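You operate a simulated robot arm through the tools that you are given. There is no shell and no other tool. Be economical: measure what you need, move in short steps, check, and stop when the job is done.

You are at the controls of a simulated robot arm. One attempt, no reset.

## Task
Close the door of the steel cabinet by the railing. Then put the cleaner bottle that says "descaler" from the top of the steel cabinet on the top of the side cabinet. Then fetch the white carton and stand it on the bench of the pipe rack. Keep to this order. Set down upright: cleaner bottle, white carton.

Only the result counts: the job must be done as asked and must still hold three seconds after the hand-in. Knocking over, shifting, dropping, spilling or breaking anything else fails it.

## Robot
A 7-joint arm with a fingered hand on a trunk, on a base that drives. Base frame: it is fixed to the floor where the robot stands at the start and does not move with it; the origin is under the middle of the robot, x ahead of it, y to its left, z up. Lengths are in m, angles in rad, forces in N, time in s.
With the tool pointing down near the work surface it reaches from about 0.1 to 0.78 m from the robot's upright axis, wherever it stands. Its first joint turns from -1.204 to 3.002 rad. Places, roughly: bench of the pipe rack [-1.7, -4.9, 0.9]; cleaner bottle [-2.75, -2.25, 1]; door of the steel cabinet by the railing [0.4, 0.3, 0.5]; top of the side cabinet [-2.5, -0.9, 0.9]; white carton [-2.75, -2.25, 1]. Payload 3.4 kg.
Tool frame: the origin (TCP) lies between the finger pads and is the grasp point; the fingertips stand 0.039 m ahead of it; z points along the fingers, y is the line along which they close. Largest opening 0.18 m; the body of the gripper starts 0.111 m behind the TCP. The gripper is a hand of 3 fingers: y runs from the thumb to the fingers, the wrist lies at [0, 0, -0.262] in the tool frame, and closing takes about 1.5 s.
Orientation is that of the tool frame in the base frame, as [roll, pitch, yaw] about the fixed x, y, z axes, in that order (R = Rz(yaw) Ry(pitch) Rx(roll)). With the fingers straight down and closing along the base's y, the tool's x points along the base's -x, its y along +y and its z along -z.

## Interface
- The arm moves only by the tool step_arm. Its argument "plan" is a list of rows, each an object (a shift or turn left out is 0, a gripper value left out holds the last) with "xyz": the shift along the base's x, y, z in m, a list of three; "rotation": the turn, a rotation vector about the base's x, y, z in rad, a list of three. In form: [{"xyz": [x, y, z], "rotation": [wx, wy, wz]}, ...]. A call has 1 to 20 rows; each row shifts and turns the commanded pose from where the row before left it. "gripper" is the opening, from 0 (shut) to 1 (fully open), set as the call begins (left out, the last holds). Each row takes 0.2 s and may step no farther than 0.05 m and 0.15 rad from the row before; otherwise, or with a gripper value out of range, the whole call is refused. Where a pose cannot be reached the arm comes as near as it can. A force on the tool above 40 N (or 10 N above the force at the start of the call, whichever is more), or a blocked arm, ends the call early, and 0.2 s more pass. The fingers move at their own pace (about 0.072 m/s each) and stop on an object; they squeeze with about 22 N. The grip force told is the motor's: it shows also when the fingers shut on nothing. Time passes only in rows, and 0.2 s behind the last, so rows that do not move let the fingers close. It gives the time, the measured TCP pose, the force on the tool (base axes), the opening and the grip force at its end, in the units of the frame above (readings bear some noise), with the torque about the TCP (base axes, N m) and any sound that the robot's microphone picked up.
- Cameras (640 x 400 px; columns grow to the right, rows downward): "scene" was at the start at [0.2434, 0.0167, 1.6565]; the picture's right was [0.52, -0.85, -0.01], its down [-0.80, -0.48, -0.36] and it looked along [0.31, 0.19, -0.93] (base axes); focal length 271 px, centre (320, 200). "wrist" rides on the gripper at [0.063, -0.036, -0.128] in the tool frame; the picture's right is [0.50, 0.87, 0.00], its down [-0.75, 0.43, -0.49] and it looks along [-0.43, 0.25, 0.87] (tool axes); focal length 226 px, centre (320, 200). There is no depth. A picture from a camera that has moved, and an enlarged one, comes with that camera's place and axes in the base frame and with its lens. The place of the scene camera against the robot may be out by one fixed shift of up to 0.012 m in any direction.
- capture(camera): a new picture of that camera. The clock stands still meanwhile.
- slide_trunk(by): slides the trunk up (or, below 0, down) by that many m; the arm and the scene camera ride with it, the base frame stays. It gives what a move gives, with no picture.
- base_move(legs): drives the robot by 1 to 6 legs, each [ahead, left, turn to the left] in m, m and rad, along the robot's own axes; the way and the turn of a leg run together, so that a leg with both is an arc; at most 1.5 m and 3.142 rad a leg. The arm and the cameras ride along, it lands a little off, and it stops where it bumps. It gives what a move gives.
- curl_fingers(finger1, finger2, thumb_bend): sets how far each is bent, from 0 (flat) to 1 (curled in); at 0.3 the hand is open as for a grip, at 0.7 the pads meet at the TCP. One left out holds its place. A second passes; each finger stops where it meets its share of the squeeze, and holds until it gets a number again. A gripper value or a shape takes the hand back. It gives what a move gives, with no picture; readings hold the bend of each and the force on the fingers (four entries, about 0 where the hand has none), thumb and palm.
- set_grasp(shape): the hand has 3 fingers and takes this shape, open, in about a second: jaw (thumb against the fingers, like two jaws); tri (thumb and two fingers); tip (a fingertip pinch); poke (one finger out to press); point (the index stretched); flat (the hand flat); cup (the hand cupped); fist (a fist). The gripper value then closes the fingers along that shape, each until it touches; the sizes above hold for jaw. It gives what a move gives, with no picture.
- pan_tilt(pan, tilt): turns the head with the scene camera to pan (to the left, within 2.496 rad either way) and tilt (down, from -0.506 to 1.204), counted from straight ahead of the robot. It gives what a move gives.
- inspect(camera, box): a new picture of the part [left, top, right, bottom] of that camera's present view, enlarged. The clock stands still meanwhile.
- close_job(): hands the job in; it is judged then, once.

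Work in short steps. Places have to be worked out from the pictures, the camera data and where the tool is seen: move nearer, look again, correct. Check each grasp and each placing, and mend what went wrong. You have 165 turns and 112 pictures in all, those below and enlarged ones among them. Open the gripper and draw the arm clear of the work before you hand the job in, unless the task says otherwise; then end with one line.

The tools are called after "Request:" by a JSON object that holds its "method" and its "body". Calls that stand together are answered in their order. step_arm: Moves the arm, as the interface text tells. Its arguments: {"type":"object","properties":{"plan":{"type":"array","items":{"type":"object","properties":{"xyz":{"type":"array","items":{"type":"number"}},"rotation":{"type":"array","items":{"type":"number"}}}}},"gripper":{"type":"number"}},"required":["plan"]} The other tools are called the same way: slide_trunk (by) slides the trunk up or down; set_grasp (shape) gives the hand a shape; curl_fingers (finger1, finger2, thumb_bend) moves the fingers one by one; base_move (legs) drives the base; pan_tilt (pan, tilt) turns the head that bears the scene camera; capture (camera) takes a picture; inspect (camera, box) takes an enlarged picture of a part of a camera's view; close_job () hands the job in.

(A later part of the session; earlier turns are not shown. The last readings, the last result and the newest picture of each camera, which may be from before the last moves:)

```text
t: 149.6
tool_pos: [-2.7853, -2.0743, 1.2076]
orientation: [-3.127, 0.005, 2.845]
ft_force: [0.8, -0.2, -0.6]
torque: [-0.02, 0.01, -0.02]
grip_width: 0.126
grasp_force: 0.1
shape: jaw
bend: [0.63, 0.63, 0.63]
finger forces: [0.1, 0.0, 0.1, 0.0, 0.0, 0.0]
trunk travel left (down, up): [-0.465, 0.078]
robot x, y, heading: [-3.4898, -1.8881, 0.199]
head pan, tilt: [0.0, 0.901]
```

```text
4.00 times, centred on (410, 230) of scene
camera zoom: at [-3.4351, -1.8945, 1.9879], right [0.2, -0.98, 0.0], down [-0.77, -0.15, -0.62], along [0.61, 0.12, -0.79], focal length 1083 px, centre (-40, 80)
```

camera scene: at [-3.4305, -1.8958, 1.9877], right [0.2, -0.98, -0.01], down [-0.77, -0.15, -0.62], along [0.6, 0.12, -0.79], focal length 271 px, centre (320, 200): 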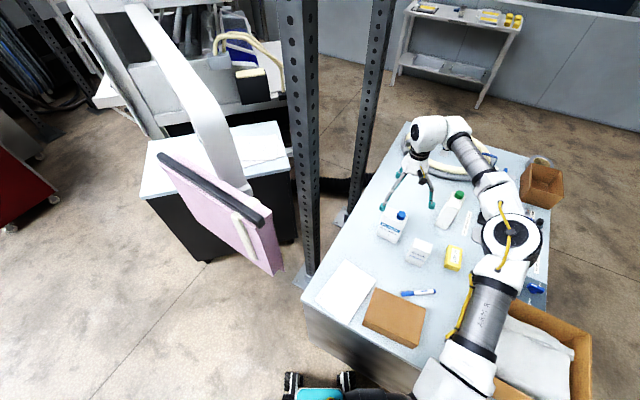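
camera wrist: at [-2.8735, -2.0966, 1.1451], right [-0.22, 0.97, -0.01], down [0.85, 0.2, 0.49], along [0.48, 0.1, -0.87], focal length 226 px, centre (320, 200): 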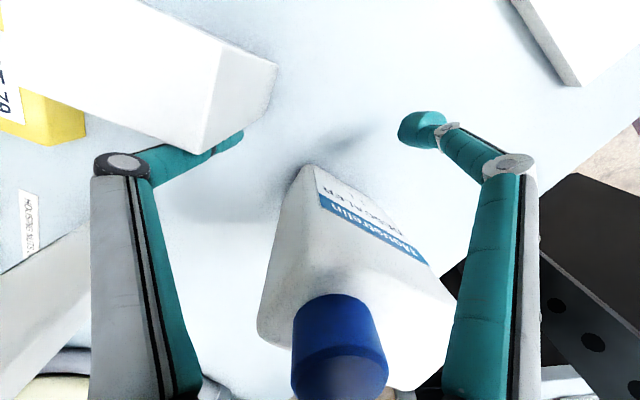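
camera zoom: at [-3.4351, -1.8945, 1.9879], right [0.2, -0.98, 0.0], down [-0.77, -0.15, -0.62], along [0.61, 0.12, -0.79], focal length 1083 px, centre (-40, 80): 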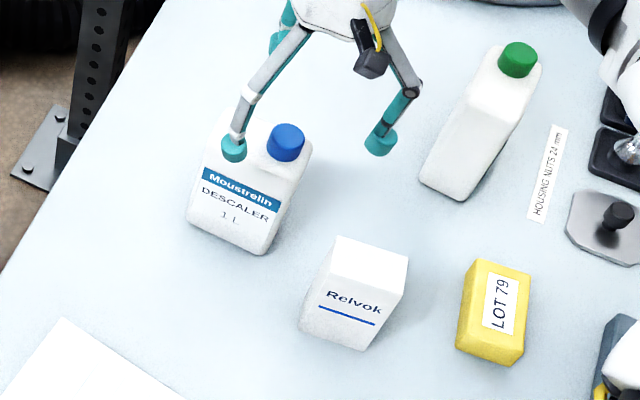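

All upright and untouched otherwise. The bottle is only ≈0.16 m tall (top 1.085, table ≈0.925). I lower the trunk in two stages with the hand kept above the cap, to gain reach low down.

Request:
{"method": "step_arm", "body": {"plan": [{"xyz": [0, 0, 0.04]}, {"xyz": [0, 0, 0.04]}]}}

Request:
{"method": "slide_trunk", "body": {"by": -0.12}}

Request:
{"method": "step_arm", "body": {"plan": [{"xyz": [0, 0, 0.04]}, {"xyz": [0, 0, 0.04]}, {"xyz": [0, 0, 0.04]}]}}

Request:
{"method": "slide_trunk", "body": {"by": -0.12}}

```text
t: 150.2
tool_pos: [-2.7804, -2.0748, 1.2869]
orientation: [-3.126, 0.003, 2.843]
ft_force: [-0.3, 0.6, 0.5]
torque: [0.0, 0.01, 0.04]
grip_width: 0.1264
grasp_force: 0.0
shape: jaw
bend: [0.63, 0.63, 0.63]
finger forces: [0.0, 0.0, 0.0, 0.0, 0.0, 0.0]
trunk travel left (down, up): [-0.465, 0.078]
robot x, y, heading: [-3.4854, -1.8924, 0.203]
head pan, tilt: [0.0, 0.901]
```

```text
t: 151.7
tool_pos: [-2.7835, -2.077, 1.1692]
orientation: [-3.127, 0.004, 2.843]
ft_force: [0.8, -0.3, -0.1]
torque: [0.0, -0.01, -0.01]
grip_width: 0.1262
grasp_force: 0.1
shape: jaw
bend: [0.63, 0.63, 0.63]
finger forces: [0.0, 0.1, 0.0, 0.1, 0.1, 0.0]
trunk travel left (down, up): [-0.345, 0.198]
robot x, y, heading: [-3.487, -1.8866, 0.193]
head pan, tilt: [0.0, 0.901]
```

```text
t: 152.5
tool_pos: [-2.7851, -2.0817, 1.2814]
orientation: [-3.125, 0.003, 2.841]
ft_force: [0.2, 0.0, -0.2]
torque: [-0.03, -0.06, 0.03]
grip_width: 0.126
grasp_force: 0.1
shape: jaw
bend: [0.63, 0.63, 0.63]
finger forces: [0.1, 0.0, 0.0, 0.0, 0.0, 0.1]
out of reach, approached as far as the arm can: row 3
trunk travel left (down, up): [-0.345, 0.198]
robot x, y, heading: [-3.4864, -1.8873, 0.203]
head pan, tilt: [0.0, 0.901]
```

```text
t: 154.0
tool_pos: [-2.7873, -2.0779, 1.1666]
orientation: [-3.128, 0.006, 2.844]
ft_force: [-0.4, -0.3, 0.2]
torque: [0.02, -0.05, -0.01]
grip_width: 0.1262
grasp_force: 0.0
shape: jaw
bend: [0.63, 0.63, 0.63]
finger forces: [0.0, 0.1, 0.0, 0.0, 0.0, 0.0]
trunk travel left (down, up): [-0.225, 0.318]
robot x, y, heading: [-3.4852, -1.8922, 0.194]
head pan, tilt: [0.0, 0.901]
```

Now the xy correction to (-2.768,-2.063), and a check with the wrist camera.

Request:
{"method": "step_arm", "body": {"plan": [{"xyz": [0.01, 0.007, 0]}, {"xyz": [0.009, 0.008, -0.02]}, {"xyz": [0, 0, -0.02]}]}}

Request:
{"method": "capture", "body": {"camera": "wrist"}}

```text
t: 154.8
tool_pos: [-2.7668, -2.0661, 1.1264]
orientation: [-3.128, 0.004, 2.842]
ft_force: [0.5, 0.6, -0.3]
torque: [-0.01, 0.01, -0.03]
grip_width: 0.1265
grasp_force: 0.0
shape: jaw
bend: [0.63, 0.63, 0.63]
finger forces: [0.1, 0.0, 0.0, 0.0, 0.0, 0.0]
trunk travel left (down, up): [-0.225, 0.318]
robot x, y, heading: [-3.491, -1.8871, 0.199]
head pan, tilt: [0.0, 0.901]
```

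```text
55 pictures are left
camera wrist: at [-2.8363, -2.0793, 1.2545], right [-0.22, 0.97, -0.01], down [0.85, 0.2, 0.49], along [0.48, 0.1, -0.87], focal length 226 px, centre (320, 200)
```

wrist: 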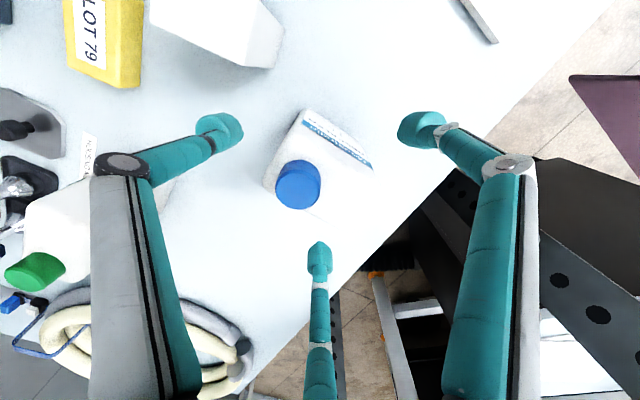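

Body centre is ≈(-2.757,-2.064). I shift 8 mm and descend to 1.05, then on if reachable.

Request:
{"method": "step_arm", "body": {"plan": [{"xyz": [0.008, 0.001, -0.02]}, {"xyz": [0, 0, -0.03]}, {"xyz": [0, 0, -0.025]}]}}

```text
t: 155.6
tool_pos: [-2.7599, -2.0653, 1.0488]
orientation: [-3.128, 0.003, 2.844]
ft_force: [0.2, 0.4, -0.6]
torque: [0.0, 0.0, 0.01]
grip_width: 0.126
grasp_force: 0.0
shape: jaw
bend: [0.63, 0.63, 0.63]
finger forces: [0.0, 0.1, 0.0, 0.0, 0.1, 0.0]
trunk travel left (down, up): [-0.225, 0.318]
robot x, y, heading: [-3.4855, -1.8921, 0.197]
head pan, tilt: [0.0, 0.901]
```

Within reach and no contact; on down to 1.005 and a look.

Request:
{"method": "step_arm", "body": {"plan": [{"xyz": [0, 0, -0.022]}, {"xyz": [0, 0, -0.022]}]}}

Request:
{"method": "capture", "body": {"camera": "wrist"}}

```text
t: 156.2
tool_pos: [-2.7585, -2.0656, 1.006]
orientation: [-3.128, 0.005, 2.842]
ft_force: [-0.2, 0.5, -0.1]
torque: [0.01, 0.0, -0.02]
grip_width: 0.1261
grasp_force: 0.1
shape: jaw
bend: [0.63, 0.63, 0.63]
finger forces: [0.0, 0.1, 0.0, 0.1, 0.0, 0.0]
trunk travel left (down, up): [-0.225, 0.318]
robot x, y, heading: [-3.4849, -1.8859, 0.194]
head pan, tilt: [0.0, 0.901]
```

```text
54 pictures are left
camera wrist: at [-2.8287, -2.0788, 1.134], right [-0.22, 0.97, -0.01], down [0.85, 0.2, 0.49], along [0.48, 0.1, -0.87], focal length 226 px, centre (320, 200)
```

wrist: 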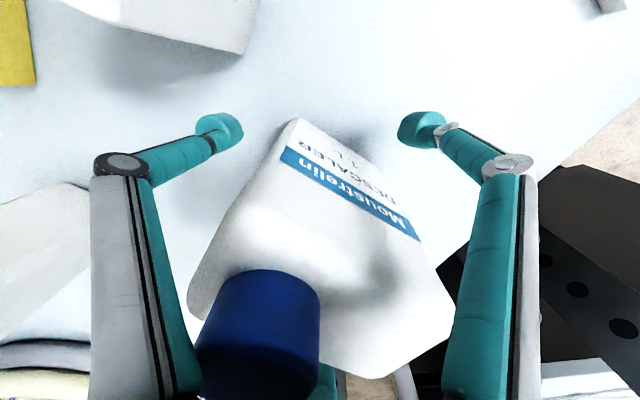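

The bottle stands inside the three fingers. I close.

Request:
{"method": "step_arm", "body": {"plan": [{}, {}, {}, {}, {}, {}, {}, {}], "gripper": 0}}

Request:
{"method": "capture", "body": {"camera": "wrist"}}

```text
t: 158.0
tool_pos: [-2.7581, -2.0659, 1.0051]
orientation: [-3.128, 0.002, 2.842]
ft_force: [-2.1, -2.2, -0.2]
torque: [-0.12, 0.05, -0.07]
grip_width: 0.068
grasp_force: 22.0
shape: jaw
bend: [0.72, 0.72, 0.73]
finger forces: [18.6, 17.3, 0.0, 0.0, 20.8, 0.0]
trunk travel left (down, up): [-0.225, 0.318]
robot x, y, heading: [-3.4896, -1.8918, 0.195]
head pan, tilt: [0.0, 0.901]
```

```text
53 pictures are left
camera wrist: at [-2.8287, -2.079, 1.134], right [-0.22, 0.97, -0.01], down [0.85, 0.2, 0.49], along [0.48, 0.1, -0.87], focal length 226 px, centre (320, 200)
```

wrist: 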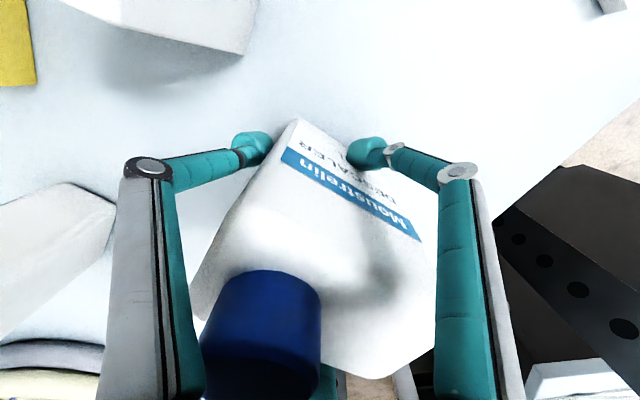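

Firm grip on all three fingers (≈19 N each). I lift 4 cm and check.

Request:
{"method": "step_arm", "body": {"plan": [{"xyz": [0, 0, 0.02]}, {"xyz": [0, 0, 0.02]}, {}]}}

Request:
{"method": "inspect", "body": {"camera": "scene", "box": [300, 80, 520, 240]}}

```text
t: 158.8
tool_pos: [-2.7585, -2.066, 1.0457]
orientation: [-3.126, 0.004, 2.842]
ft_force: [-0.1, 0.6, -8.7]
torque: [-0.04, 0.03, 0.01]
grip_width: 0.0674
grasp_force: 21.4
shape: jaw
bend: [0.72, 0.71, 0.73]
finger forces: [19.0, 17.9, 0.1, 0.1, 19.5, 0.0]
trunk travel left (down, up): [-0.225, 0.318]
robot x, y, heading: [-3.4861, -1.8891, 0.197]
head pan, tilt: [0.0, 0.901]
```

```text
2.50 times, centred on (410, 160) of scene
camera zoom: at [-3.2969, -1.8676, 1.7441], right [0.2, -0.98, -0.01], down [-0.77, -0.15, -0.62], along [0.6, 0.12, -0.79], focal length 677 px, centre (95, 300)
```

zoom: 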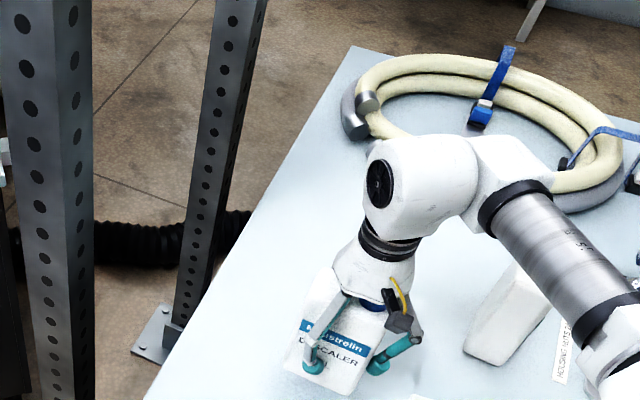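

Lifted cleanly (≈0.9 kg). I raise the trunk by 0.25 m and back the robot away from the cabinet.

Request:
{"method": "slide_trunk", "body": {"by": 0.28}}

Request:
{"method": "base_move", "body": {"legs": [[-0.6, 0, 0]]}}

Request:
{"method": "pan_tilt", "body": {"pan": 0.6, "tilt": 0.5}}

Request:
{"method": "capture", "body": {"camera": "scene"}}

```text
t: 161.6
tool_pos: [-2.7588, -2.0647, 1.326]
orientation: [-3.131, 0.008, 2.843]
ft_force: [0.6, 0.0, -9.6]
torque: [-0.02, 0.05, 0.01]
grip_width: 0.0676
grasp_force: 22.6
shape: jaw
bend: [0.72, 0.71, 0.73]
finger forces: [18.9, 17.9, 0.1, 0.0, 19.5, 0.0]
trunk travel left (down, up): [-0.505, 0.038]
robot x, y, heading: [-3.4862, -1.8914, 0.197]
head pan, tilt: [0.0, 0.901]
```

```text
t: 165.1
tool_pos: [-3.3623, -2.1876, 1.3253]
orientation: [-3.131, 0.007, 2.836]
ft_force: [-0.4, -0.6, -9.5]
torque: [-0.06, 0.09, 0.04]
grip_width: 0.0673
grasp_force: 21.9
shape: jaw
bend: [0.72, 0.71, 0.73]
finger forces: [19.0, 17.8, 0.0, 0.1, 19.5, 0.0]
trunk travel left (down, up): [-0.505, 0.038]
robot x, y, heading: [-4.0882, -2.01, 0.191]
head pan, tilt: [0.0, 0.901]
```

```text
t: 166.1
tool_pos: [-3.368, -2.1829, 1.3287]
orientation: [-3.127, 0.01, 2.839]
ft_force: [0.4, 0.1, -9.4]
torque: [-0.06, 0.08, -0.01]
grip_width: 0.0664
grasp_force: 22.4
shape: jaw
bend: [0.72, 0.71, 0.74]
finger forces: [18.8, 17.8, 0.0, 0.0, 19.8, 0.1]
trunk travel left (down, up): [-0.505, 0.038]
robot x, y, heading: [-4.0901, -2.0065, 0.188]
head pan, tilt: [0.6, 0.499]
```

```text
51 pictures are left
camera scene: at [-4.0437, -1.9647, 2.0616], right [0.71, -0.7, -0.01], down [-0.34, -0.34, -0.88], along [0.61, 0.63, -0.48], focal length 271 px, centre (320, 200)
```

scene: 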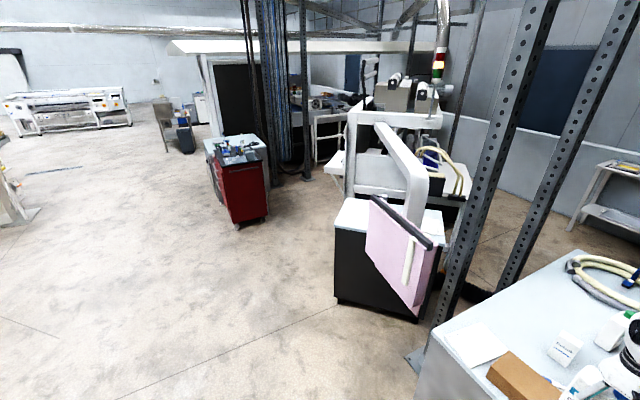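

Floor to the north-west is free. I draw the hand in a little, drive north past the purple panel, turn to face south-east and look.

Request:
{"method": "step_arm", "body": {"plan": [{"xyz": [-0.04, -0.008, 0]}, {"xyz": [-0.04, -0.008, 0]}, {"xyz": [-0.04, -0.008, 0]}, {"xyz": [-0.04, -0.008, 0]}]}}

Request:
{"method": "base_move", "body": {"legs": [[0.16, 0.83, 0], [0.16, 0.84, 0], [0, 0, -1.09]]}}

Request:
{"method": "pan_tilt", "body": {"pan": 0.5, "tilt": 0.5}}

Request:
{"method": "capture", "body": {"camera": "scene"}}

```text
t: 167.1
tool_pos: [-3.5342, -2.2153, 1.3318]
orientation: [-3.129, 0.015, 2.84]
ft_force: [-0.5, -0.4, -7.5]
torque: [-0.03, 0.03, 0.0]
grip_width: 0.066
grasp_force: 21.8
shape: jaw
bend: [0.72, 0.71, 0.74]
finger forces: [19.0, 17.5, 0.1, 0.0, 19.6, 0.0]
trunk travel left (down, up): [-0.505, 0.038]
robot x, y, heading: [-4.0884, -2.0106, 0.186]
head pan, tilt: [0.6, 0.499]
```

```text
t: 178.6
tool_pos: [-4.0346, -0.899, 1.3272]
orientation: [-3.129, 0.011, 1.73]
ft_force: [0.8, 0.4, -9.1]
torque: [0.04, 0.09, -0.01]
grip_width: 0.0658
grasp_force: 22.2
shape: jaw
bend: [0.72, 0.71, 0.74]
finger forces: [18.0, 17.4, 0.0, 0.1, 19.0, 0.0]
trunk travel left (down, up): [-0.505, 0.038]
robot x, y, heading: [-4.0953, -0.3016, -0.916]
head pan, tilt: [0.6, 0.499]
```

```text
t: 179.2
tool_pos: [-4.0294, -0.8916, 1.3308]
orientation: [-3.124, 0.013, 1.732]
ft_force: [-0.4, 0.1, -8.7]
torque: [0.02, 0.1, 0.01]
grip_width: 0.0656
grasp_force: 22.4
shape: jaw
bend: [0.72, 0.71, 0.74]
finger forces: [18.9, 17.9, 0.0, 0.0, 19.2, 0.0]
trunk travel left (down, up): [-0.505, 0.038]
robot x, y, heading: [-4.0968, -0.3034, -0.915]
head pan, tilt: [0.499, 0.499]
```

```text
50 pictures are left
camera scene: at [-4.0352, -0.3351, 2.0617], right [-0.4, -0.91, -0.01], down [-0.44, 0.2, -0.88], along [0.8, -0.35, -0.48], focal length 271 px, centre (320, 200)
```

scene: 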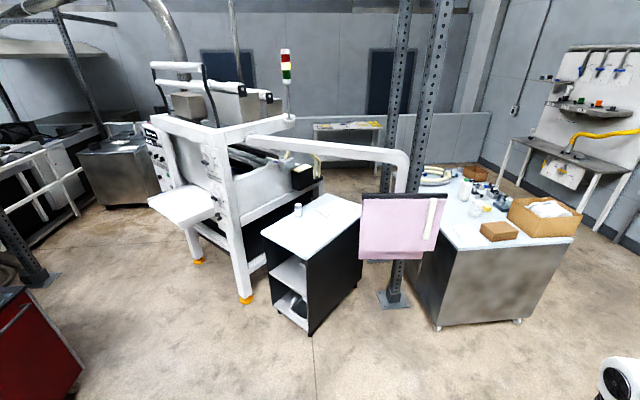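

The side cabinet's near (north-west) corner area is free: target ≈(-2.57,-0.88). I drive east in two legs to about (-2.8,-0.27).

Request:
{"method": "base_move", "body": {"legs": [[0.38, 0.52, 0], [0.38, 0.52, 0]]}}

Request:
{"method": "pan_tilt", "body": {"pan": 0.0, "tilt": 0.9}}

Request:
{"method": "capture", "body": {"camera": "scene"}}

```text
t: 186.0
tool_pos: [-2.7347, -0.8551, 1.3307]
orientation: [-3.123, 0.012, 1.738]
ft_force: [0.2, 0.8, -8.9]
torque: [0.07, 0.12, 0.0]
grip_width: 0.0657
grasp_force: 22.1
shape: jaw
bend: [0.72, 0.71, 0.74]
finger forces: [18.7, 17.8, 0.1, 0.1, 19.1, 0.0]
trunk travel left (down, up): [-0.505, 0.038]
robot x, y, heading: [-2.8022, -0.2649, -0.905]
head pan, tilt: [0.499, 0.499]
```

```text
t: 186.9
tool_pos: [-2.7301, -0.8496, 1.3342]
orientation: [-3.12, 0.017, 1.739]
ft_force: [-0.8, -0.2, -10.4]
torque: [0.02, 0.02, -0.02]
grip_width: 0.0652
grasp_force: 22.3
shape: jaw
bend: [0.71, 0.71, 0.74]
finger forces: [18.8, 17.9, 0.0, 0.0, 19.4, 0.1]
trunk travel left (down, up): [-0.505, 0.038]
robot x, y, heading: [-2.8055, -0.2653, -0.907]
head pan, tilt: [0.0, 0.901]
```

```text
49 pictures are left
camera scene: at [-2.7851, -0.3239, 2.0276], right [-0.79, -0.62, -0.01], down [-0.48, 0.62, -0.62], along [0.39, -0.48, -0.79], focal length 271 px, centre (320, 200)
```

scene: 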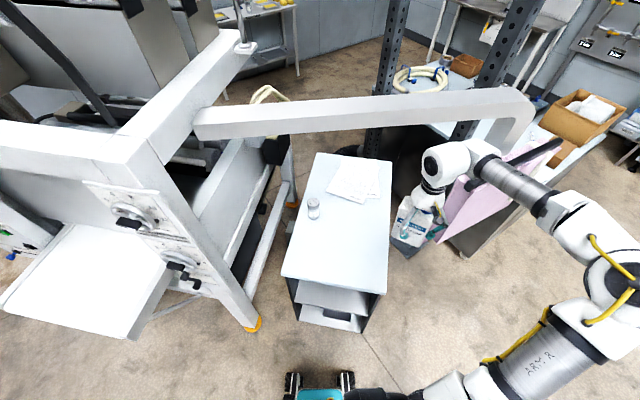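

Bottle hangs upright. I lower the trunk by 0.22 m (bottle bottom stays ≈0.1 m above the top), move up 0.08 m, then shift the hand over the target (-2.56,-0.82).

Request:
{"method": "slide_trunk", "body": {"by": -0.22}}

Request:
{"method": "base_move", "body": {"legs": [[0.08, 0, 0]]}}

Request:
{"method": "step_arm", "body": {"plan": [{"xyz": [0.03, 0.02, 0]}, {"xyz": [0.03, 0.025, 0]}, {"xyz": [0.03, 0.025, 0]}, {"xyz": [0.03, 0.025, 0]}]}}

Request:
{"method": "capture", "body": {"camera": "scene"}}

```text
t: 189.3
tool_pos: [-2.731, -0.8476, 1.1143]
orientation: [-3.12, 0.019, 1.739]
ft_force: [-0.8, -0.3, -10.0]
torque: [0.01, 0.12, -0.04]
grip_width: 0.0653
grasp_force: 21.6
shape: jaw
bend: [0.71, 0.71, 0.74]
finger forces: [18.9, 17.7, 0.0, 0.1, 19.1, 0.0]
trunk travel left (down, up): [-0.285, 0.258]
robot x, y, heading: [-2.8047, -0.2692, -0.907]
head pan, tilt: [0.0, 0.901]
```

```text
t: 190.3
tool_pos: [-2.6805, -0.9124, 1.1123]
orientation: [-3.118, 0.017, 1.737]
ft_force: [0.4, -0.6, -10.5]
torque: [0.07, 0.13, 0.04]
grip_width: 0.0652
grasp_force: 21.9
shape: jaw
bend: [0.71, 0.71, 0.74]
finger forces: [18.6, 17.7, 0.1, 0.1, 19.0, 0.0]
trunk travel left (down, up): [-0.285, 0.258]
robot x, y, heading: [-2.755, -0.3301, -0.91]
head pan, tilt: [0.0, 0.901]
```

```text
t: 191.3
tool_pos: [-2.5557, -0.8124, 1.1135]
orientation: [-3.112, 0.021, 1.738]
ft_force: [0.7, 0.0, -9.6]
torque: [0.06, 0.1, 0.01]
grip_width: 0.0647
grasp_force: 22.6
shape: jaw
bend: [0.71, 0.71, 0.74]
finger forces: [18.9, 18.2, 0.0, 0.0, 19.4, 0.0]
trunk travel left (down, up): [-0.285, 0.258]
robot x, y, heading: [-2.7565, -0.3337, -0.905]
head pan, tilt: [0.0, 0.901]
```

```text
48 pictures are left
camera scene: at [-2.6807, -0.4436, 1.8071], right [-0.79, -0.62, 0.0], down [-0.48, 0.62, -0.62], along [0.38, -0.48, -0.79], focal length 271 px, centre (320, 200)
```

scene: 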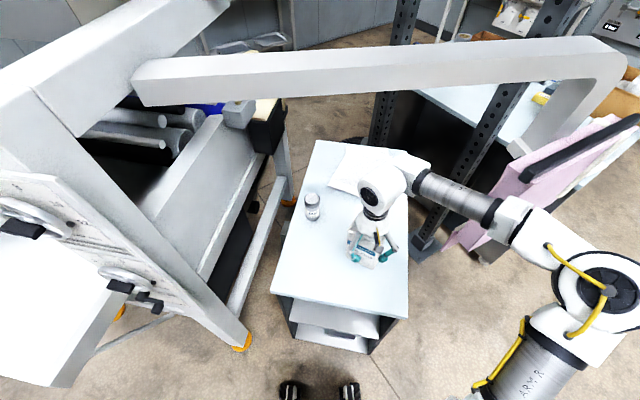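

Over the free spot. I descend 0.07 m first, then finer with an eye on the force.

Request:
{"method": "step_arm", "body": {"plan": [{"xyz": [0, 0, -0.025]}, {"xyz": [0, 0, -0.025]}, {"xyz": [0, 0, -0.02]}]}}

Request:
{"method": "step_arm", "body": {"plan": [{"xyz": [0, 0, -0.012]}, {"xyz": [0, 0, -0.012]}]}}

Request:
{"method": "inspect", "body": {"camera": "scene", "box": [280, 140, 440, 300]}}

```text
t: 192.1
tool_pos: [-2.5566, -0.8097, 1.0464]
orientation: [-3.116, 0.025, 1.737]
ft_force: [-0.5, -0.6, -8.8]
torque: [0.05, 0.11, 0.0]
grip_width: 0.0646
grasp_force: 21.8
shape: jaw
bend: [0.71, 0.71, 0.74]
finger forces: [19.2, 17.9, 0.0, 0.0, 19.1, 0.0]
trunk travel left (down, up): [-0.285, 0.258]
robot x, y, heading: [-2.7588, -0.3314, -0.912]
head pan, tilt: [0.0, 0.901]
```

```text
t: 192.7
tool_pos: [-2.5583, -0.8105, 1.0224]
orientation: [-3.118, 0.022, 1.737]
ft_force: [0.1, -0.7, -9.8]
torque: [0.06, 0.09, -0.01]
grip_width: 0.0645
grasp_force: 21.8
shape: jaw
bend: [0.71, 0.71, 0.74]
finger forces: [19.0, 17.9, 0.0, 0.1, 19.2, 0.0]
trunk travel left (down, up): [-0.285, 0.258]
robot x, y, heading: [-2.7554, -0.3311, -0.909]
head pan, tilt: [0.0, 0.901]
```

```text
2.50 times, centred on (360, 220) of scene
camera zoom: at [-2.6842, -0.443, 1.8074], right [-0.79, -0.62, 0.0], down [-0.48, 0.62, -0.62], along [0.38, -0.48, -0.79], focal length 677 px, centre (220, 150)
```

zoom: 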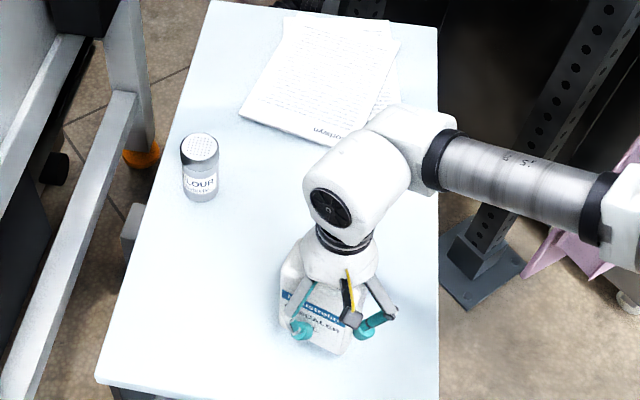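

Still hanging (−9.8 N), bottle inside the edge. I go on down in 6 mm steps.

Request:
{"method": "step_arm", "body": {"plan": [{"xyz": [0, 0, -0.006]}, {"xyz": [0, 0, -0.006]}]}}

Request:
{"method": "step_arm", "body": {"plan": [{"xyz": [0, 0, -0.006]}, {"xyz": [0, 0, -0.006]}]}}

```text
t: 193.3
tool_pos: [-2.5593, -0.811, 1.0084]
orientation: [-3.115, 0.022, 1.738]
ft_force: [-0.4, 1.5, -9.1]
torque: [0.04, 0.09, -0.01]
grip_width: 0.0647
grasp_force: 21.8
shape: jaw
bend: [0.71, 0.71, 0.74]
finger forces: [19.0, 17.9, 0.1, 0.1, 19.1, 0.0]
trunk travel left (down, up): [-0.285, 0.258]
robot x, y, heading: [-2.7544, -0.3286, -0.909]
head pan, tilt: [0.0, 0.901]
```

```text
t: 193.9
tool_pos: [-2.5589, -0.8119, 0.9975]
orientation: [-3.118, 0.019, 1.738]
ft_force: [-0.1, 0.2, -9.7]
torque: [0.01, 0.1, -0.01]
grip_width: 0.0647
grasp_force: 22.7
shape: jaw
bend: [0.71, 0.71, 0.74]
finger forces: [19.0, 18.0, 0.1, 0.0, 19.1, 0.0]
trunk travel left (down, up): [-0.285, 0.258]
robot x, y, heading: [-2.7571, -0.3296, -0.91]
head pan, tilt: [0.0, 0.901]
```

No contact yet; further.

Request:
{"method": "step_arm", "body": {"plan": [{"xyz": [0, 0, -0.006]}, {"xyz": [0, 0, -0.006]}]}}

Request:
{"method": "step_arm", "body": {"plan": [{"xyz": [0, 0, -0.006]}, {"xyz": [0, 0, -0.004]}]}}

Request:
{"method": "step_arm", "body": {"plan": [{"xyz": [0, 0, -0.005]}, {"xyz": [0, 0, -0.005]}]}}

```text
t: 194.5
tool_pos: [-2.5592, -0.8115, 0.9848]
orientation: [-3.118, 0.023, 1.74]
ft_force: [-0.4, -0.4, -4.4]
torque: [0.13, -0.12, -0.03]
grip_width: 0.0651
grasp_force: 21.5
shape: jaw
bend: [0.72, 0.71, 0.74]
finger forces: [19.6, 18.9, 0.1, 0.0, 20.7, 0.0]
trunk travel left (down, up): [-0.285, 0.258]
robot x, y, heading: [-2.756, -0.3287, -0.907]
head pan, tilt: [0.0, 0.901]
```

```text
t: 195.1
tool_pos: [-2.5543, -0.8094, 0.9825]
orientation: [-3.123, 0.031, 1.736]
ft_force: [-9.2, -2.5, 24.9]
torque: [0.17, 0.28, -0.05]
grip_width: 0.0683
grasp_force: 22.3
shape: jaw
bend: [0.73, 0.72, 0.74]
finger forces: [22.8, 21.3, 0.0, 0.0, 24.7, 0.1]
trunk travel left (down, up): [-0.285, 0.258]
robot x, y, heading: [-2.7566, -0.3268, -0.909]
head pan, tilt: [0.0, 0.901]
stopped in row 2: the force on the tool passed its limit at 44 N (the readings are from after the stop); the commanded pose is now the measured one
```

```text
t: 195.5
tool_pos: [-2.5518, -0.809, 0.9825]
orientation: [-3.122, 0.038, 1.736]
ft_force: [-10.7, -2.1, 25.6]
torque: [0.21, 0.41, -0.03]
grip_width: 0.069
grasp_force: 22.2
shape: jaw
bend: [0.73, 0.72, 0.74]
finger forces: [23.2, 21.0, 0.1, 0.1, 25.8, 0.1]
trunk travel left (down, up): [-0.285, 0.258]
robot x, y, heading: [-2.7575, -0.3302, -0.909]
head pan, tilt: [0.0, 0.901]
stopped in row 1: the force on the tool passed its limit at 45 N (the readings are from after the stop); the commanded pose is now the measured one
```

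The bottle stands (contact at ≈0.985). I take off the pressing by a few mm and open the fingers.

Request:
{"method": "step_arm", "body": {"plan": [{"xyz": [-0.002, -0.001, 0.003], "rotation": [0, 0, 0]}, {}]}}

Request:
{"method": "step_arm", "body": {"plan": [{}, {}, {}, {}], "gripper": 0.7}}

Request:
{"method": "inspect", "body": {"camera": "scene", "box": [280, 140, 440, 300]}}

```text
t: 196.1
tool_pos: [-2.5497, -0.8088, 0.9833]
orientation: [-3.124, 0.036, 1.738]
ft_force: [-5.1, -0.3, 10.4]
torque: [0.31, 0.31, 0.0]
grip_width: 0.0686
grasp_force: 22.2
shape: jaw
bend: [0.73, 0.72, 0.74]
finger forces: [22.7, 19.4, 0.1, 0.1, 22.0, 0.0]
trunk travel left (down, up): [-0.285, 0.258]
robot x, y, heading: [-2.7596, -0.3303, -0.908]
head pan, tilt: [0.0, 0.901]
```

```text
t: 197.1
tool_pos: [-2.5509, -0.8099, 0.9838]
orientation: [-3.123, 0.036, 1.735]
ft_force: [0.6, 0.4, 0.2]
torque: [-0.04, 0.02, 0.0]
grip_width: 0.1255
grasp_force: 0.2
shape: jaw
bend: [0.63, 0.63, 0.63]
finger forces: [0.1, 0.0, 0.0, 0.1, 0.0, 0.0]
trunk travel left (down, up): [-0.285, 0.258]
robot x, y, heading: [-2.7554, -0.3335, -0.904]
head pan, tilt: [0.0, 0.901]
```

```text
2.50 times, centred on (360, 220) of scene
camera zoom: at [-2.6845, -0.4418, 1.8076], right [-0.79, -0.62, 0.0], down [-0.48, 0.62, -0.62], along [0.38, -0.49, -0.79], focal length 677 px, centre (220, 150)
```

zoom: 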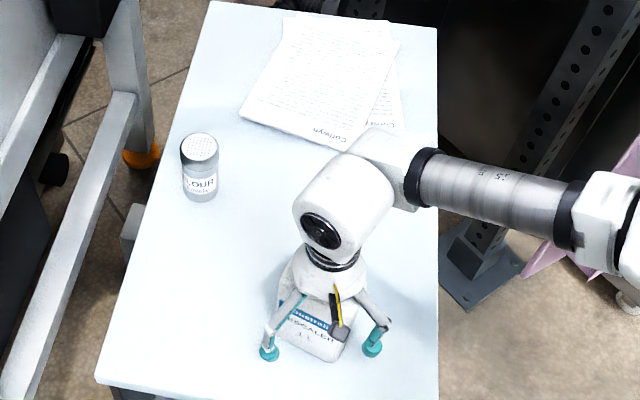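

Released and standing. I rise straight up clear of the cap.

Request:
{"method": "step_arm", "body": {"plan": [{"xyz": [0, 0, 0.03]}, {"xyz": [0, 0, 0.03]}, {"xyz": [0, 0, 0.04]}, {"xyz": [0, 0, 0.04]}], "gripper": 0.8}}

Request:
{"method": "slide_trunk", "body": {"by": 0.22}}

Request:
{"method": "capture", "body": {"camera": "scene"}}

```text
t: 198.1
tool_pos: [-2.5504, -0.8107, 1.1247]
orientation: [-3.125, 0.037, 1.735]
ft_force: [0.0, 0.1, 0.6]
torque: [0.01, -0.04, 0.0]
grip_width: 0.1437
grasp_force: 0.1
shape: jaw
bend: [0.55, 0.55, 0.55]
finger forces: [0.1, 0.0, 0.1, 0.1, 0.0, 0.0]
trunk travel left (down, up): [-0.285, 0.258]
robot x, y, heading: [-2.7586, -0.3316, -0.908]
head pan, tilt: [0.0, 0.901]
```

```text
t: 200.5
tool_pos: [-2.5524, -0.8098, 1.3438]
orientation: [-3.123, 0.035, 1.736]
ft_force: [-0.3, -0.4, 0.6]
torque: [0.0, 0.03, -0.01]
grip_width: 0.1439
grasp_force: 0.1
shape: jaw
bend: [0.55, 0.55, 0.55]
finger forces: [0.1, 0.1, 0.1, 0.0, 0.1, 0.1]
trunk travel left (down, up): [-0.505, 0.038]
robot x, y, heading: [-2.757, -0.3307, -0.908]
head pan, tilt: [0.0, 0.901]
```

```text
45 pictures are left
camera scene: at [-2.7321, -0.3826, 2.0277], right [-0.79, -0.62, 0.0], down [-0.48, 0.62, -0.62], along [0.38, -0.49, -0.79], focal length 271 px, centre (320, 200)
```

scene: 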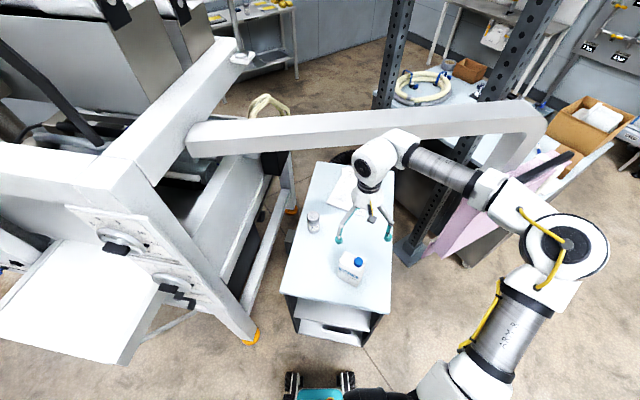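

The descaler stands upright on the side cabinet. I go back the way I came for the carton.

Request:
{"method": "base_move", "body": {"legs": [[-0.4, -0.4, 0], [-0.45, -0.63, 0], [0, 0, 1.1], [-0.16, -0.83, 0], [-0.16, -0.84, 0]]}}

Request:
{"method": "pan_tilt", "body": {"pan": 0.0, "tilt": 0.6}}

Request:
{"method": "capture", "body": {"camera": "scene"}}

```text
t: 218.5
tool_pos: [-3.5107, -2.0375, 1.3436]
orientation: [-3.129, 0.032, 2.874]
ft_force: [0.6, 0.9, -0.1]
torque: [0.0, 0.02, 0.02]
grip_width: 0.1438
grasp_force: 0.1
shape: jaw
bend: [0.55, 0.55, 0.55]
finger forces: [0.0, 0.0, 0.0, 0.0, 0.1, 0.0]
trunk travel left (down, up): [-0.505, 0.038]
robot x, y, heading: [-4.0332, -2.0182, 0.228]
head pan, tilt: [0.0, 0.901]
```

```text
t: 219.3
tool_pos: [-3.5128, -2.0336, 1.344]
orientation: [-3.125, 0.037, 2.872]
ft_force: [-0.6, 0.2, -0.2]
torque: [-0.08, -0.12, -0.01]
grip_width: 0.144
grasp_force: 0.1
shape: jaw
bend: [0.55, 0.55, 0.55]
finger forces: [0.0, 0.1, 0.0, 0.1, 0.1, 0.0]
trunk travel left (down, up): [-0.505, 0.038]
robot x, y, heading: [-4.0346, -2.0162, 0.232]
head pan, tilt: [0.0, 0.6]
```

```text
44 pictures are left
camera scene: at [-3.964, -2.0419, 2.0521], right [0.23, -0.97, -0.02], down [-0.56, -0.12, -0.82], along [0.8, 0.2, -0.57], focal length 271 px, centre (320, 200)
```

scene: 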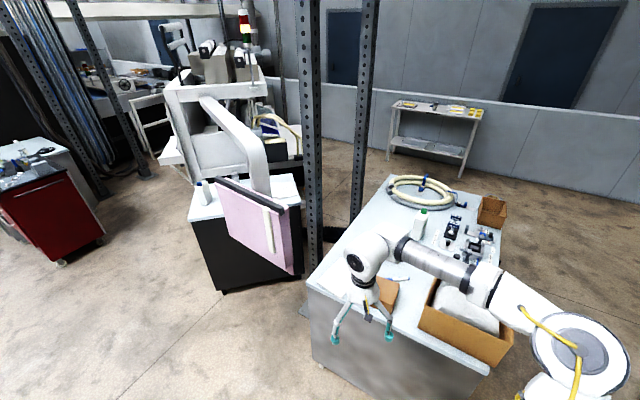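

I drive up to the cabinet end again, set for the carton at ≈(-2.858,-2.175), and bring the hand over it.

Request:
{"method": "base_move", "body": {"legs": [[0.51, -0.08, -0.03]]}}

Request:
{"method": "step_arm", "body": {"plan": [{"xyz": [0.03, -0.03, 0]}, {"xyz": [0.03, -0.03, 0]}, {"xyz": [0.03, -0.03, 0]}]}}

Request:
{"method": "capture", "body": {"camera": "wrist"}}

```text
t: 222.3
tool_pos: [-3.0088, -1.9895, 1.3471]
orientation: [-3.115, 0.044, 2.839]
ft_force: [-0.4, 0.9, -0.4]
torque: [-0.05, 0.01, 0.04]
grip_width: 0.1438
grasp_force: 0.1
shape: jaw
bend: [0.55, 0.55, 0.55]
finger forces: [0.0, 0.0, 0.0, 0.1, 0.0, 0.0]
trunk travel left (down, up): [-0.505, 0.038]
robot x, y, heading: [-3.5214, -1.9825, 0.2]
head pan, tilt: [0.0, 0.6]
```

```text
t: 223.1
tool_pos: [-2.9195, -2.0816, 1.346]
orientation: [-3.114, 0.045, 2.841]
ft_force: [-0.2, 0.0, -0.4]
torque: [-0.03, -0.01, 0.01]
grip_width: 0.144
grasp_force: 0.1
shape: jaw
bend: [0.55, 0.55, 0.55]
finger forces: [0.1, 0.0, 0.0, 0.1, 0.1, 0.0]
trunk travel left (down, up): [-0.505, 0.038]
robot x, y, heading: [-3.5235, -1.9811, 0.199]
head pan, tilt: [0.0, 0.6]
```

```text
43 pictures are left
camera wrist: at [-2.993, -2.0919, 1.473], right [-0.22, 0.97, -0.04], down [0.83, 0.21, 0.51], along [0.51, 0.08, -0.86], focal length 226 px, centre (320, 200)
```

wrist: 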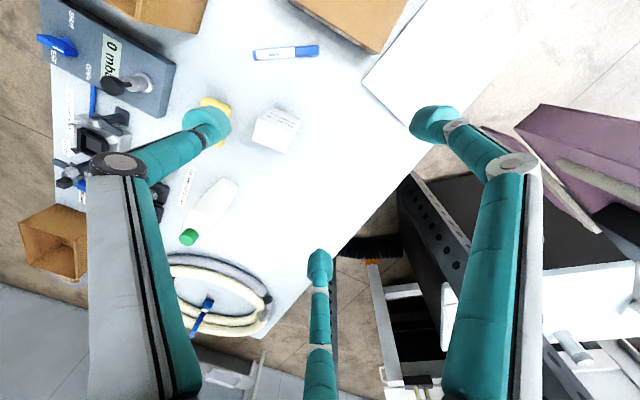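

The tool is tilted by about 0.05 rad; I straighten it, move over the carton at ≈(-2.864,-2.165), and lower the trunk by 0.2 m (tips stay above everything).

Request:
{"method": "step_arm", "body": {"plan": [{"xyz": [0.02, -0.03, 0], "rotation": [0.02, 0.0175, 0]}, {"xyz": [0.02, -0.03, 0], "rotation": [0.02, 0.0175, 0]}, {"xyz": [0.015, -0.023, 0]}]}}

Request:
{"method": "slide_trunk", "body": {"by": -0.18}}

Request:
{"method": "capture", "body": {"camera": "wrist"}}

```text
t: 223.9
tool_pos: [-2.8631, -2.1737, 1.3472]
orientation: [3.134, -0.007, 2.84]
ft_force: [-0.4, 0.0, -0.1]
torque: [-0.03, 0.01, -0.01]
grip_width: 0.1438
grasp_force: 0.1
shape: jaw
bend: [0.55, 0.55, 0.55]
finger forces: [0.1, 0.0, 0.1, 0.0, 0.1, 0.0]
trunk travel left (down, up): [-0.505, 0.038]
robot x, y, heading: [-3.5219, -1.9832, 0.201]
head pan, tilt: [0.0, 0.6]
```

```text
t: 225.9
tool_pos: [-2.8675, -2.1554, 1.1712]
orientation: [-3.141, 0.003, 2.842]
ft_force: [0.2, 1.1, 0.7]
torque: [-0.02, -0.02, 0.02]
grip_width: 0.1439
grasp_force: 0.0
shape: jaw
bend: [0.55, 0.55, 0.55]
finger forces: [0.0, 0.1, 0.0, 0.1, 0.0, 0.1]
trunk travel left (down, up): [-0.325, 0.218]
robot x, y, heading: [-3.5208, -1.9782, 0.203]
head pan, tilt: [0.0, 0.6]
```

```text
42 pictures are left
camera wrist: at [-2.9377, -2.1706, 1.2992], right [-0.22, 0.97, 0.0], down [0.85, 0.19, 0.49], along [0.48, 0.11, -0.87], focal length 226 px, centre (320, 200)
```

wrist: 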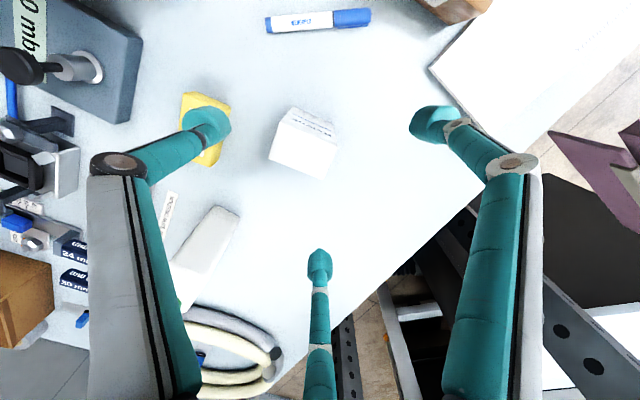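

Carton top centre ≈(-2.845,-2.173), top z≈1.015. I narrow to 0.65, shift there, and lower to 1.06 for another look.

Request:
{"method": "step_arm", "body": {"plan": [{"xyz": [0.011, -0.009, 0]}, {"xyz": [0.011, -0.009, -0.03]}, {"xyz": [0, 0, -0.04]}, {"xyz": [0, 0, -0.04]}], "gripper": 0.65}}

Request:
{"method": "capture", "body": {"camera": "wrist"}}

```text
t: 226.9
tool_pos: [-2.8452, -2.1772, 1.058]
orientation: [3.141, -0.001, 2.842]
ft_force: [0.6, 0.5, 0.1]
torque: [-0.02, -0.02, -0.01]
grip_width: 0.1175
grasp_force: 0.0
shape: jaw
bend: [0.66, 0.66, 0.66]
finger forces: [0.0, 0.0, 0.0, 0.1, 0.0, 0.0]
trunk travel left (down, up): [-0.325, 0.218]
robot x, y, heading: [-3.5214, -1.9807, 0.203]
head pan, tilt: [0.0, 0.6]
```

```text
41 pictures are left
camera wrist: at [-2.9142, -2.1923, 1.1863], right [-0.22, 0.98, 0.0], down [0.85, 0.19, 0.49], along [0.48, 0.11, -0.87], focal length 226 px, centre (320, 200)
```

wrist: 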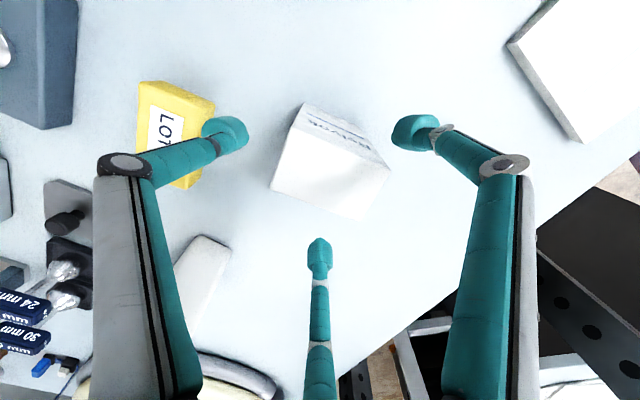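

Refined: carton top z≈1.041 at (-2.853,-2.173). I shift (-8,+5) mm, go down to 0.985 and close.

Request:
{"method": "step_arm", "body": {"plan": [{"xyz": [-0.008, 0.005, 0]}, {"xyz": [0, 0, -0.025]}, {"xyz": [0, 0, -0.025]}, {"xyz": [0, 0, -0.022]}]}}

Request:
{"method": "capture", "body": {"camera": "wrist"}}

```text
t: 227.9
tool_pos: [-2.8504, -2.179, 0.9852]
orientation: [3.137, -0.001, 2.839]
ft_force: [0.0, 0.3, 0.0]
torque: [-0.02, 0.0, 0.0]
grip_width: 0.1177
grasp_force: 0.1
shape: jaw
bend: [0.66, 0.66, 0.66]
finger forces: [0.0, 0.0, 0.0, 0.0, 0.1, 0.1]
trunk travel left (down, up): [-0.325, 0.218]
robot x, y, heading: [-3.5246, -1.9849, 0.2]
head pan, tilt: [0.0, 0.6]
```

```text
40 pictures are left
camera wrist: at [-2.9208, -2.1943, 1.1125], right [-0.22, 0.98, 0.0], down [0.85, 0.19, 0.49], along [0.48, 0.11, -0.87], focal length 226 px, centre (320, 200)
```

wrist: 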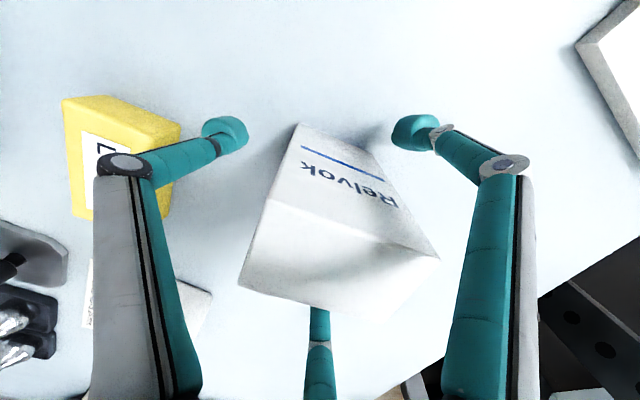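

The carton stands centred between the fingers. I close.

Request:
{"method": "step_arm", "body": {"plan": [{}, {}, {}, {}, {}, {}, {}], "gripper": 0}}

Request:
{"method": "step_arm", "body": {"plan": [{"xyz": [0, 0, 0.02]}, {"xyz": [0, 0, 0.03]}, {}]}}

Request:
{"method": "capture", "body": {"camera": "wrist"}}

```text
t: 229.5
tool_pos: [-2.8519, -2.1773, 0.986]
orientation: [3.138, -0.001, 2.839]
ft_force: [-0.2, -0.4, 0.5]
torque: [-0.03, 0.01, 0.02]
grip_width: 0.0508
grasp_force: 22.1
shape: jaw
bend: [0.72, 0.72, 0.75]
finger forces: [17.4, 18.6, 0.0, 0.0, 20.3, 0.0]
trunk travel left (down, up): [-0.325, 0.218]
robot x, y, heading: [-3.5241, -1.98, 0.203]
head pan, tilt: [0.0, 0.6]
```

```text
t: 230.3
tool_pos: [-2.8508, -2.1802, 1.0352]
orientation: [3.137, -0.002, 2.84]
ft_force: [0.1, 0.3, -2.4]
torque: [-0.04, -0.02, -0.01]
grip_width: 0.0507
grasp_force: 21.6
shape: jaw
bend: [0.72, 0.72, 0.75]
finger forces: [17.3, 18.5, 0.0, 0.1, 19.8, 0.1]
trunk travel left (down, up): [-0.325, 0.218]
robot x, y, heading: [-3.5236, -1.9794, 0.199]
head pan, tilt: [0.0, 0.6]
```

```text
39 pictures are left
camera wrist: at [-2.92, -2.1958, 1.1632], right [-0.22, 0.98, 0.0], down [0.85, 0.19, 0.49], along [0.48, 0.11, -0.87], focal length 226 px, centre (320, 200)
```

wrist: 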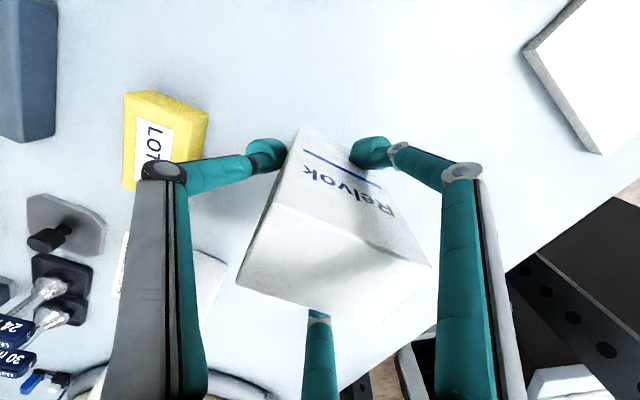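

Carton lifted (≈0.25 kg). I raise the trunk, back off, and take it round the cabinet's west end toward the bench, facing east and strafing.

Request:
{"method": "slide_trunk", "body": {"by": 0.25}}

Request:
{"method": "base_move", "body": {"legs": [[-0.55, 0, 0]]}}

Request:
{"method": "step_arm", "body": {"plan": [{"xyz": [-0.04, -0.0, 0.01]}, {"xyz": [-0.04, -0.0, 0.01]}, {"xyz": [-0.04, -0.0, 0.01]}, {"xyz": [-0.04, 0, 0.01]}]}}

Request:
{"method": "base_move", "body": {"legs": [[0.0, -1.0, -0.4]]}}

Request:
{"method": "pan_tilt", "body": {"pan": -0.5, "tilt": 0.6}}

Request:
{"method": "capture", "body": {"camera": "scene"}}

```text
t: 232.6
tool_pos: [-2.8505, -2.178, 1.2526]
orientation: [3.139, -0.001, 2.84]
ft_force: [-1.4, 0.0, -1.7]
torque: [-0.01, -0.02, -0.01]
grip_width: 0.0506
grasp_force: 22.5
shape: jaw
bend: [0.72, 0.72, 0.75]
finger forces: [17.3, 18.5, 0.0, 0.0, 19.7, 0.0]
out of reach, approached as far as the arm can: row 1
trunk travel left (down, up): [-0.542, 0.0]
robot x, y, heading: [-3.5226, -1.9811, 0.204]
head pan, tilt: [0.0, 0.6]
```

```text
t: 235.8
tool_pos: [-3.3952, -2.2909, 1.2525]
orientation: [3.139, -0.003, 2.84]
ft_force: [0.2, 0.9, -2.0]
torque: [0.0, 0.03, 0.01]
grip_width: 0.0506
grasp_force: 22.3
shape: jaw
bend: [0.72, 0.72, 0.75]
finger forces: [17.3, 18.5, 0.1, 0.0, 19.6, 0.0]
trunk travel left (down, up): [-0.542, 0.0]
robot x, y, heading: [-4.0698, -2.0899, 0.203]
head pan, tilt: [0.0, 0.6]
```

```text
t: 236.8
tool_pos: [-3.5616, -2.2898, 1.2988]
orientation: [3.138, 0.004, 2.838]
ft_force: [0.5, -0.5, -1.5]
torque: [0.01, -0.04, 0.01]
grip_width: 0.0505
grasp_force: 22.1
shape: jaw
bend: [0.72, 0.72, 0.75]
finger forces: [17.5, 18.6, 0.1, 0.1, 19.6, 0.0]
trunk travel left (down, up): [-0.542, 0.0]
robot x, y, heading: [-4.066, -2.0952, 0.199]
head pan, tilt: [0.0, 0.6]
```

```text
t: 242.1
tool_pos: [-3.6451, -3.4668, 1.2968]
orientation: [3.14, 0.001, 2.47]
ft_force: [0.1, 0.2, -1.8]
torque: [0.0, 0.02, -0.01]
grip_width: 0.0505
grasp_force: 22.1
shape: jaw
bend: [0.72, 0.72, 0.75]
finger forces: [17.4, 18.5, 0.0, 0.0, 19.5, 0.0]
trunk travel left (down, up): [-0.542, 0.0]
robot x, y, heading: [-4.0489, -3.1011, -0.163]
head pan, tilt: [0.0, 0.6]
```

```text
t: 243.0
tool_pos: [-3.6461, -3.4633, 1.2991]
orientation: [-3.141, 0.005, 2.471]
ft_force: [-1.1, 0.4, -1.9]
torque: [0.02, 0.02, 0.0]
grip_width: 0.0507
grasp_force: 21.7
shape: jaw
bend: [0.72, 0.72, 0.75]
finger forces: [17.6, 18.6, 0.1, 0.0, 19.5, 0.1]
trunk travel left (down, up): [-0.542, 0.0]
robot x, y, heading: [-4.0493, -3.1024, -0.173]
head pan, tilt: [-0.499, 0.6]
```

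```text
38 pictures are left
camera scene: at [-4.0082, -3.1649, 2.0895], right [-0.62, -0.79, 0.0], down [-0.45, 0.35, -0.82], along [0.65, -0.51, -0.57], focal length 271 px, centre (320, 200)
```

scene: 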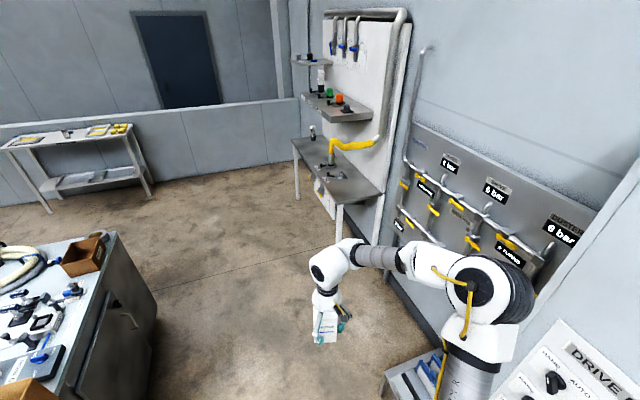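

The elbow is close to the wall cabinets; I sidestep left first and then run east along the aisle.

Request:
{"method": "base_move", "body": {"legs": [[0.0, 0.15, 0], [0, 0, -0.06], [1.3, 0, 0]]}}

Request:
{"method": "pan_tilt", "body": {"pan": -1.3, "tilt": 0.75}}

Request:
{"method": "capture", "body": {"camera": "scene"}}

```text
t: 250.8
tool_pos: [-2.4072, -3.6358, 1.2897]
orientation: [3.116, -0.011, 2.435]
ft_force: [-0.8, -2.3, -1.9]
torque: [0.14, -0.03, -0.01]
grip_width: 0.0499
grasp_force: 22.4
shape: jaw
bend: [0.72, 0.72, 0.75]
finger forces: [17.1, 18.5, 0.0, 0.1, 19.6, 0.0]
trunk travel left (down, up): [-0.542, 0.0]
robot x, y, heading: [-2.791, -3.2231, -0.197]
head pan, tilt: [-0.499, 0.6]
```

```text
t: 251.9
tool_pos: [-2.3999, -3.5908, 1.2985]
orientation: [3.132, -0.003, 2.431]
ft_force: [0.7, -0.9, -1.8]
torque: [0.0, 0.03, -0.04]
grip_width: 0.0498
grasp_force: 22.0
shape: jaw
bend: [0.72, 0.72, 0.75]
finger forces: [17.5, 18.7, 0.0, 0.0, 19.5, 0.0]
trunk travel left (down, up): [-0.542, 0.0]
robot x, y, heading: [-2.7912, -3.2241, -0.191]
head pan, tilt: [-1.3, 0.75]
```

```text
37 pictures are left
camera scene: at [-2.816, -3.3351, 2.0755], right [-1.0, -0.07, 0.0], down [-0.05, 0.69, -0.72], along [0.05, -0.72, -0.69], focal length 271 px, centre (320, 200)
```

scene: 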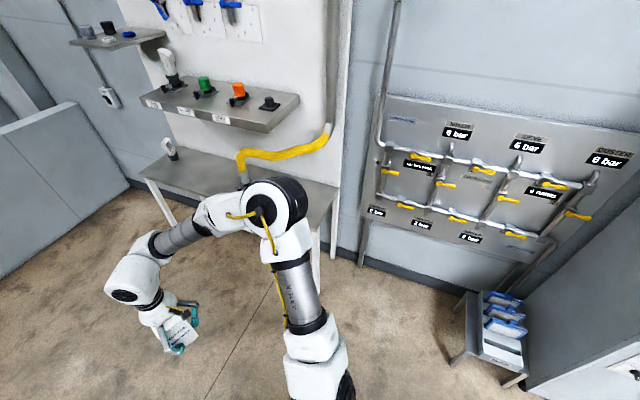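

Everything stands in place. I turn to face the bench and shift east, staying well off it.

Request:
{"method": "base_move", "body": {"legs": [[0, 0, -1.62], [0, 0.74, 0]]}}

Request:
{"method": "pan_tilt", "body": {"pan": -0.2, "tilt": 0.8}}

Request:
{"method": "capture", "body": {"camera": "scene"}}

```text
t: 259.9
tool_pos: [-2.4853, -3.7771, 1.2919]
orientation: [3.121, -0.007, 0.797]
ft_force: [-0.7, 0.0, -1.9]
torque: [-0.03, -0.03, -0.03]
grip_width: 0.0496
grasp_force: 21.8
shape: jaw
bend: [0.72, 0.72, 0.75]
finger forces: [17.0, 18.3, 0.1, 0.1, 19.3, 0.1]
trunk travel left (down, up): [-0.542, 0.0]
robot x, y, heading: [-2.063, -3.4196, -1.83]
head pan, tilt: [-1.3, 0.75]
```

```text
t: 261.3
tool_pos: [-2.4234, -3.7937, 1.3072]
orientation: [-3.119, 0.02, 0.798]
ft_force: [0.3, 0.0, -1.9]
torque: [0.0, -0.01, 0.01]
grip_width: 0.0493
grasp_force: 22.0
shape: jaw
bend: [0.72, 0.72, 0.75]
finger forces: [18.1, 19.2, 0.0, 0.0, 20.1, 0.1]
trunk travel left (down, up): [-0.542, 0.0]
robot x, y, heading: [-2.0633, -3.4182, -1.836]
head pan, tilt: [-0.201, 0.799]
```

```text
36 pictures are left
camera scene: at [-2.0621, -3.4819, 2.0729], right [-0.89, 0.45, 0.01], down [0.31, 0.64, -0.7], along [-0.32, -0.62, -0.72], focal length 271 px, centre (320, 200)
```

scene: 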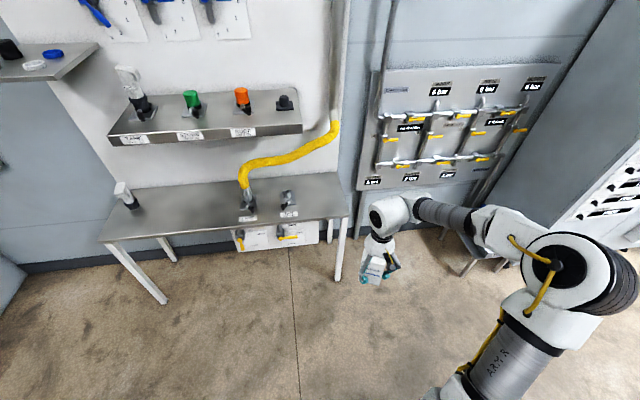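

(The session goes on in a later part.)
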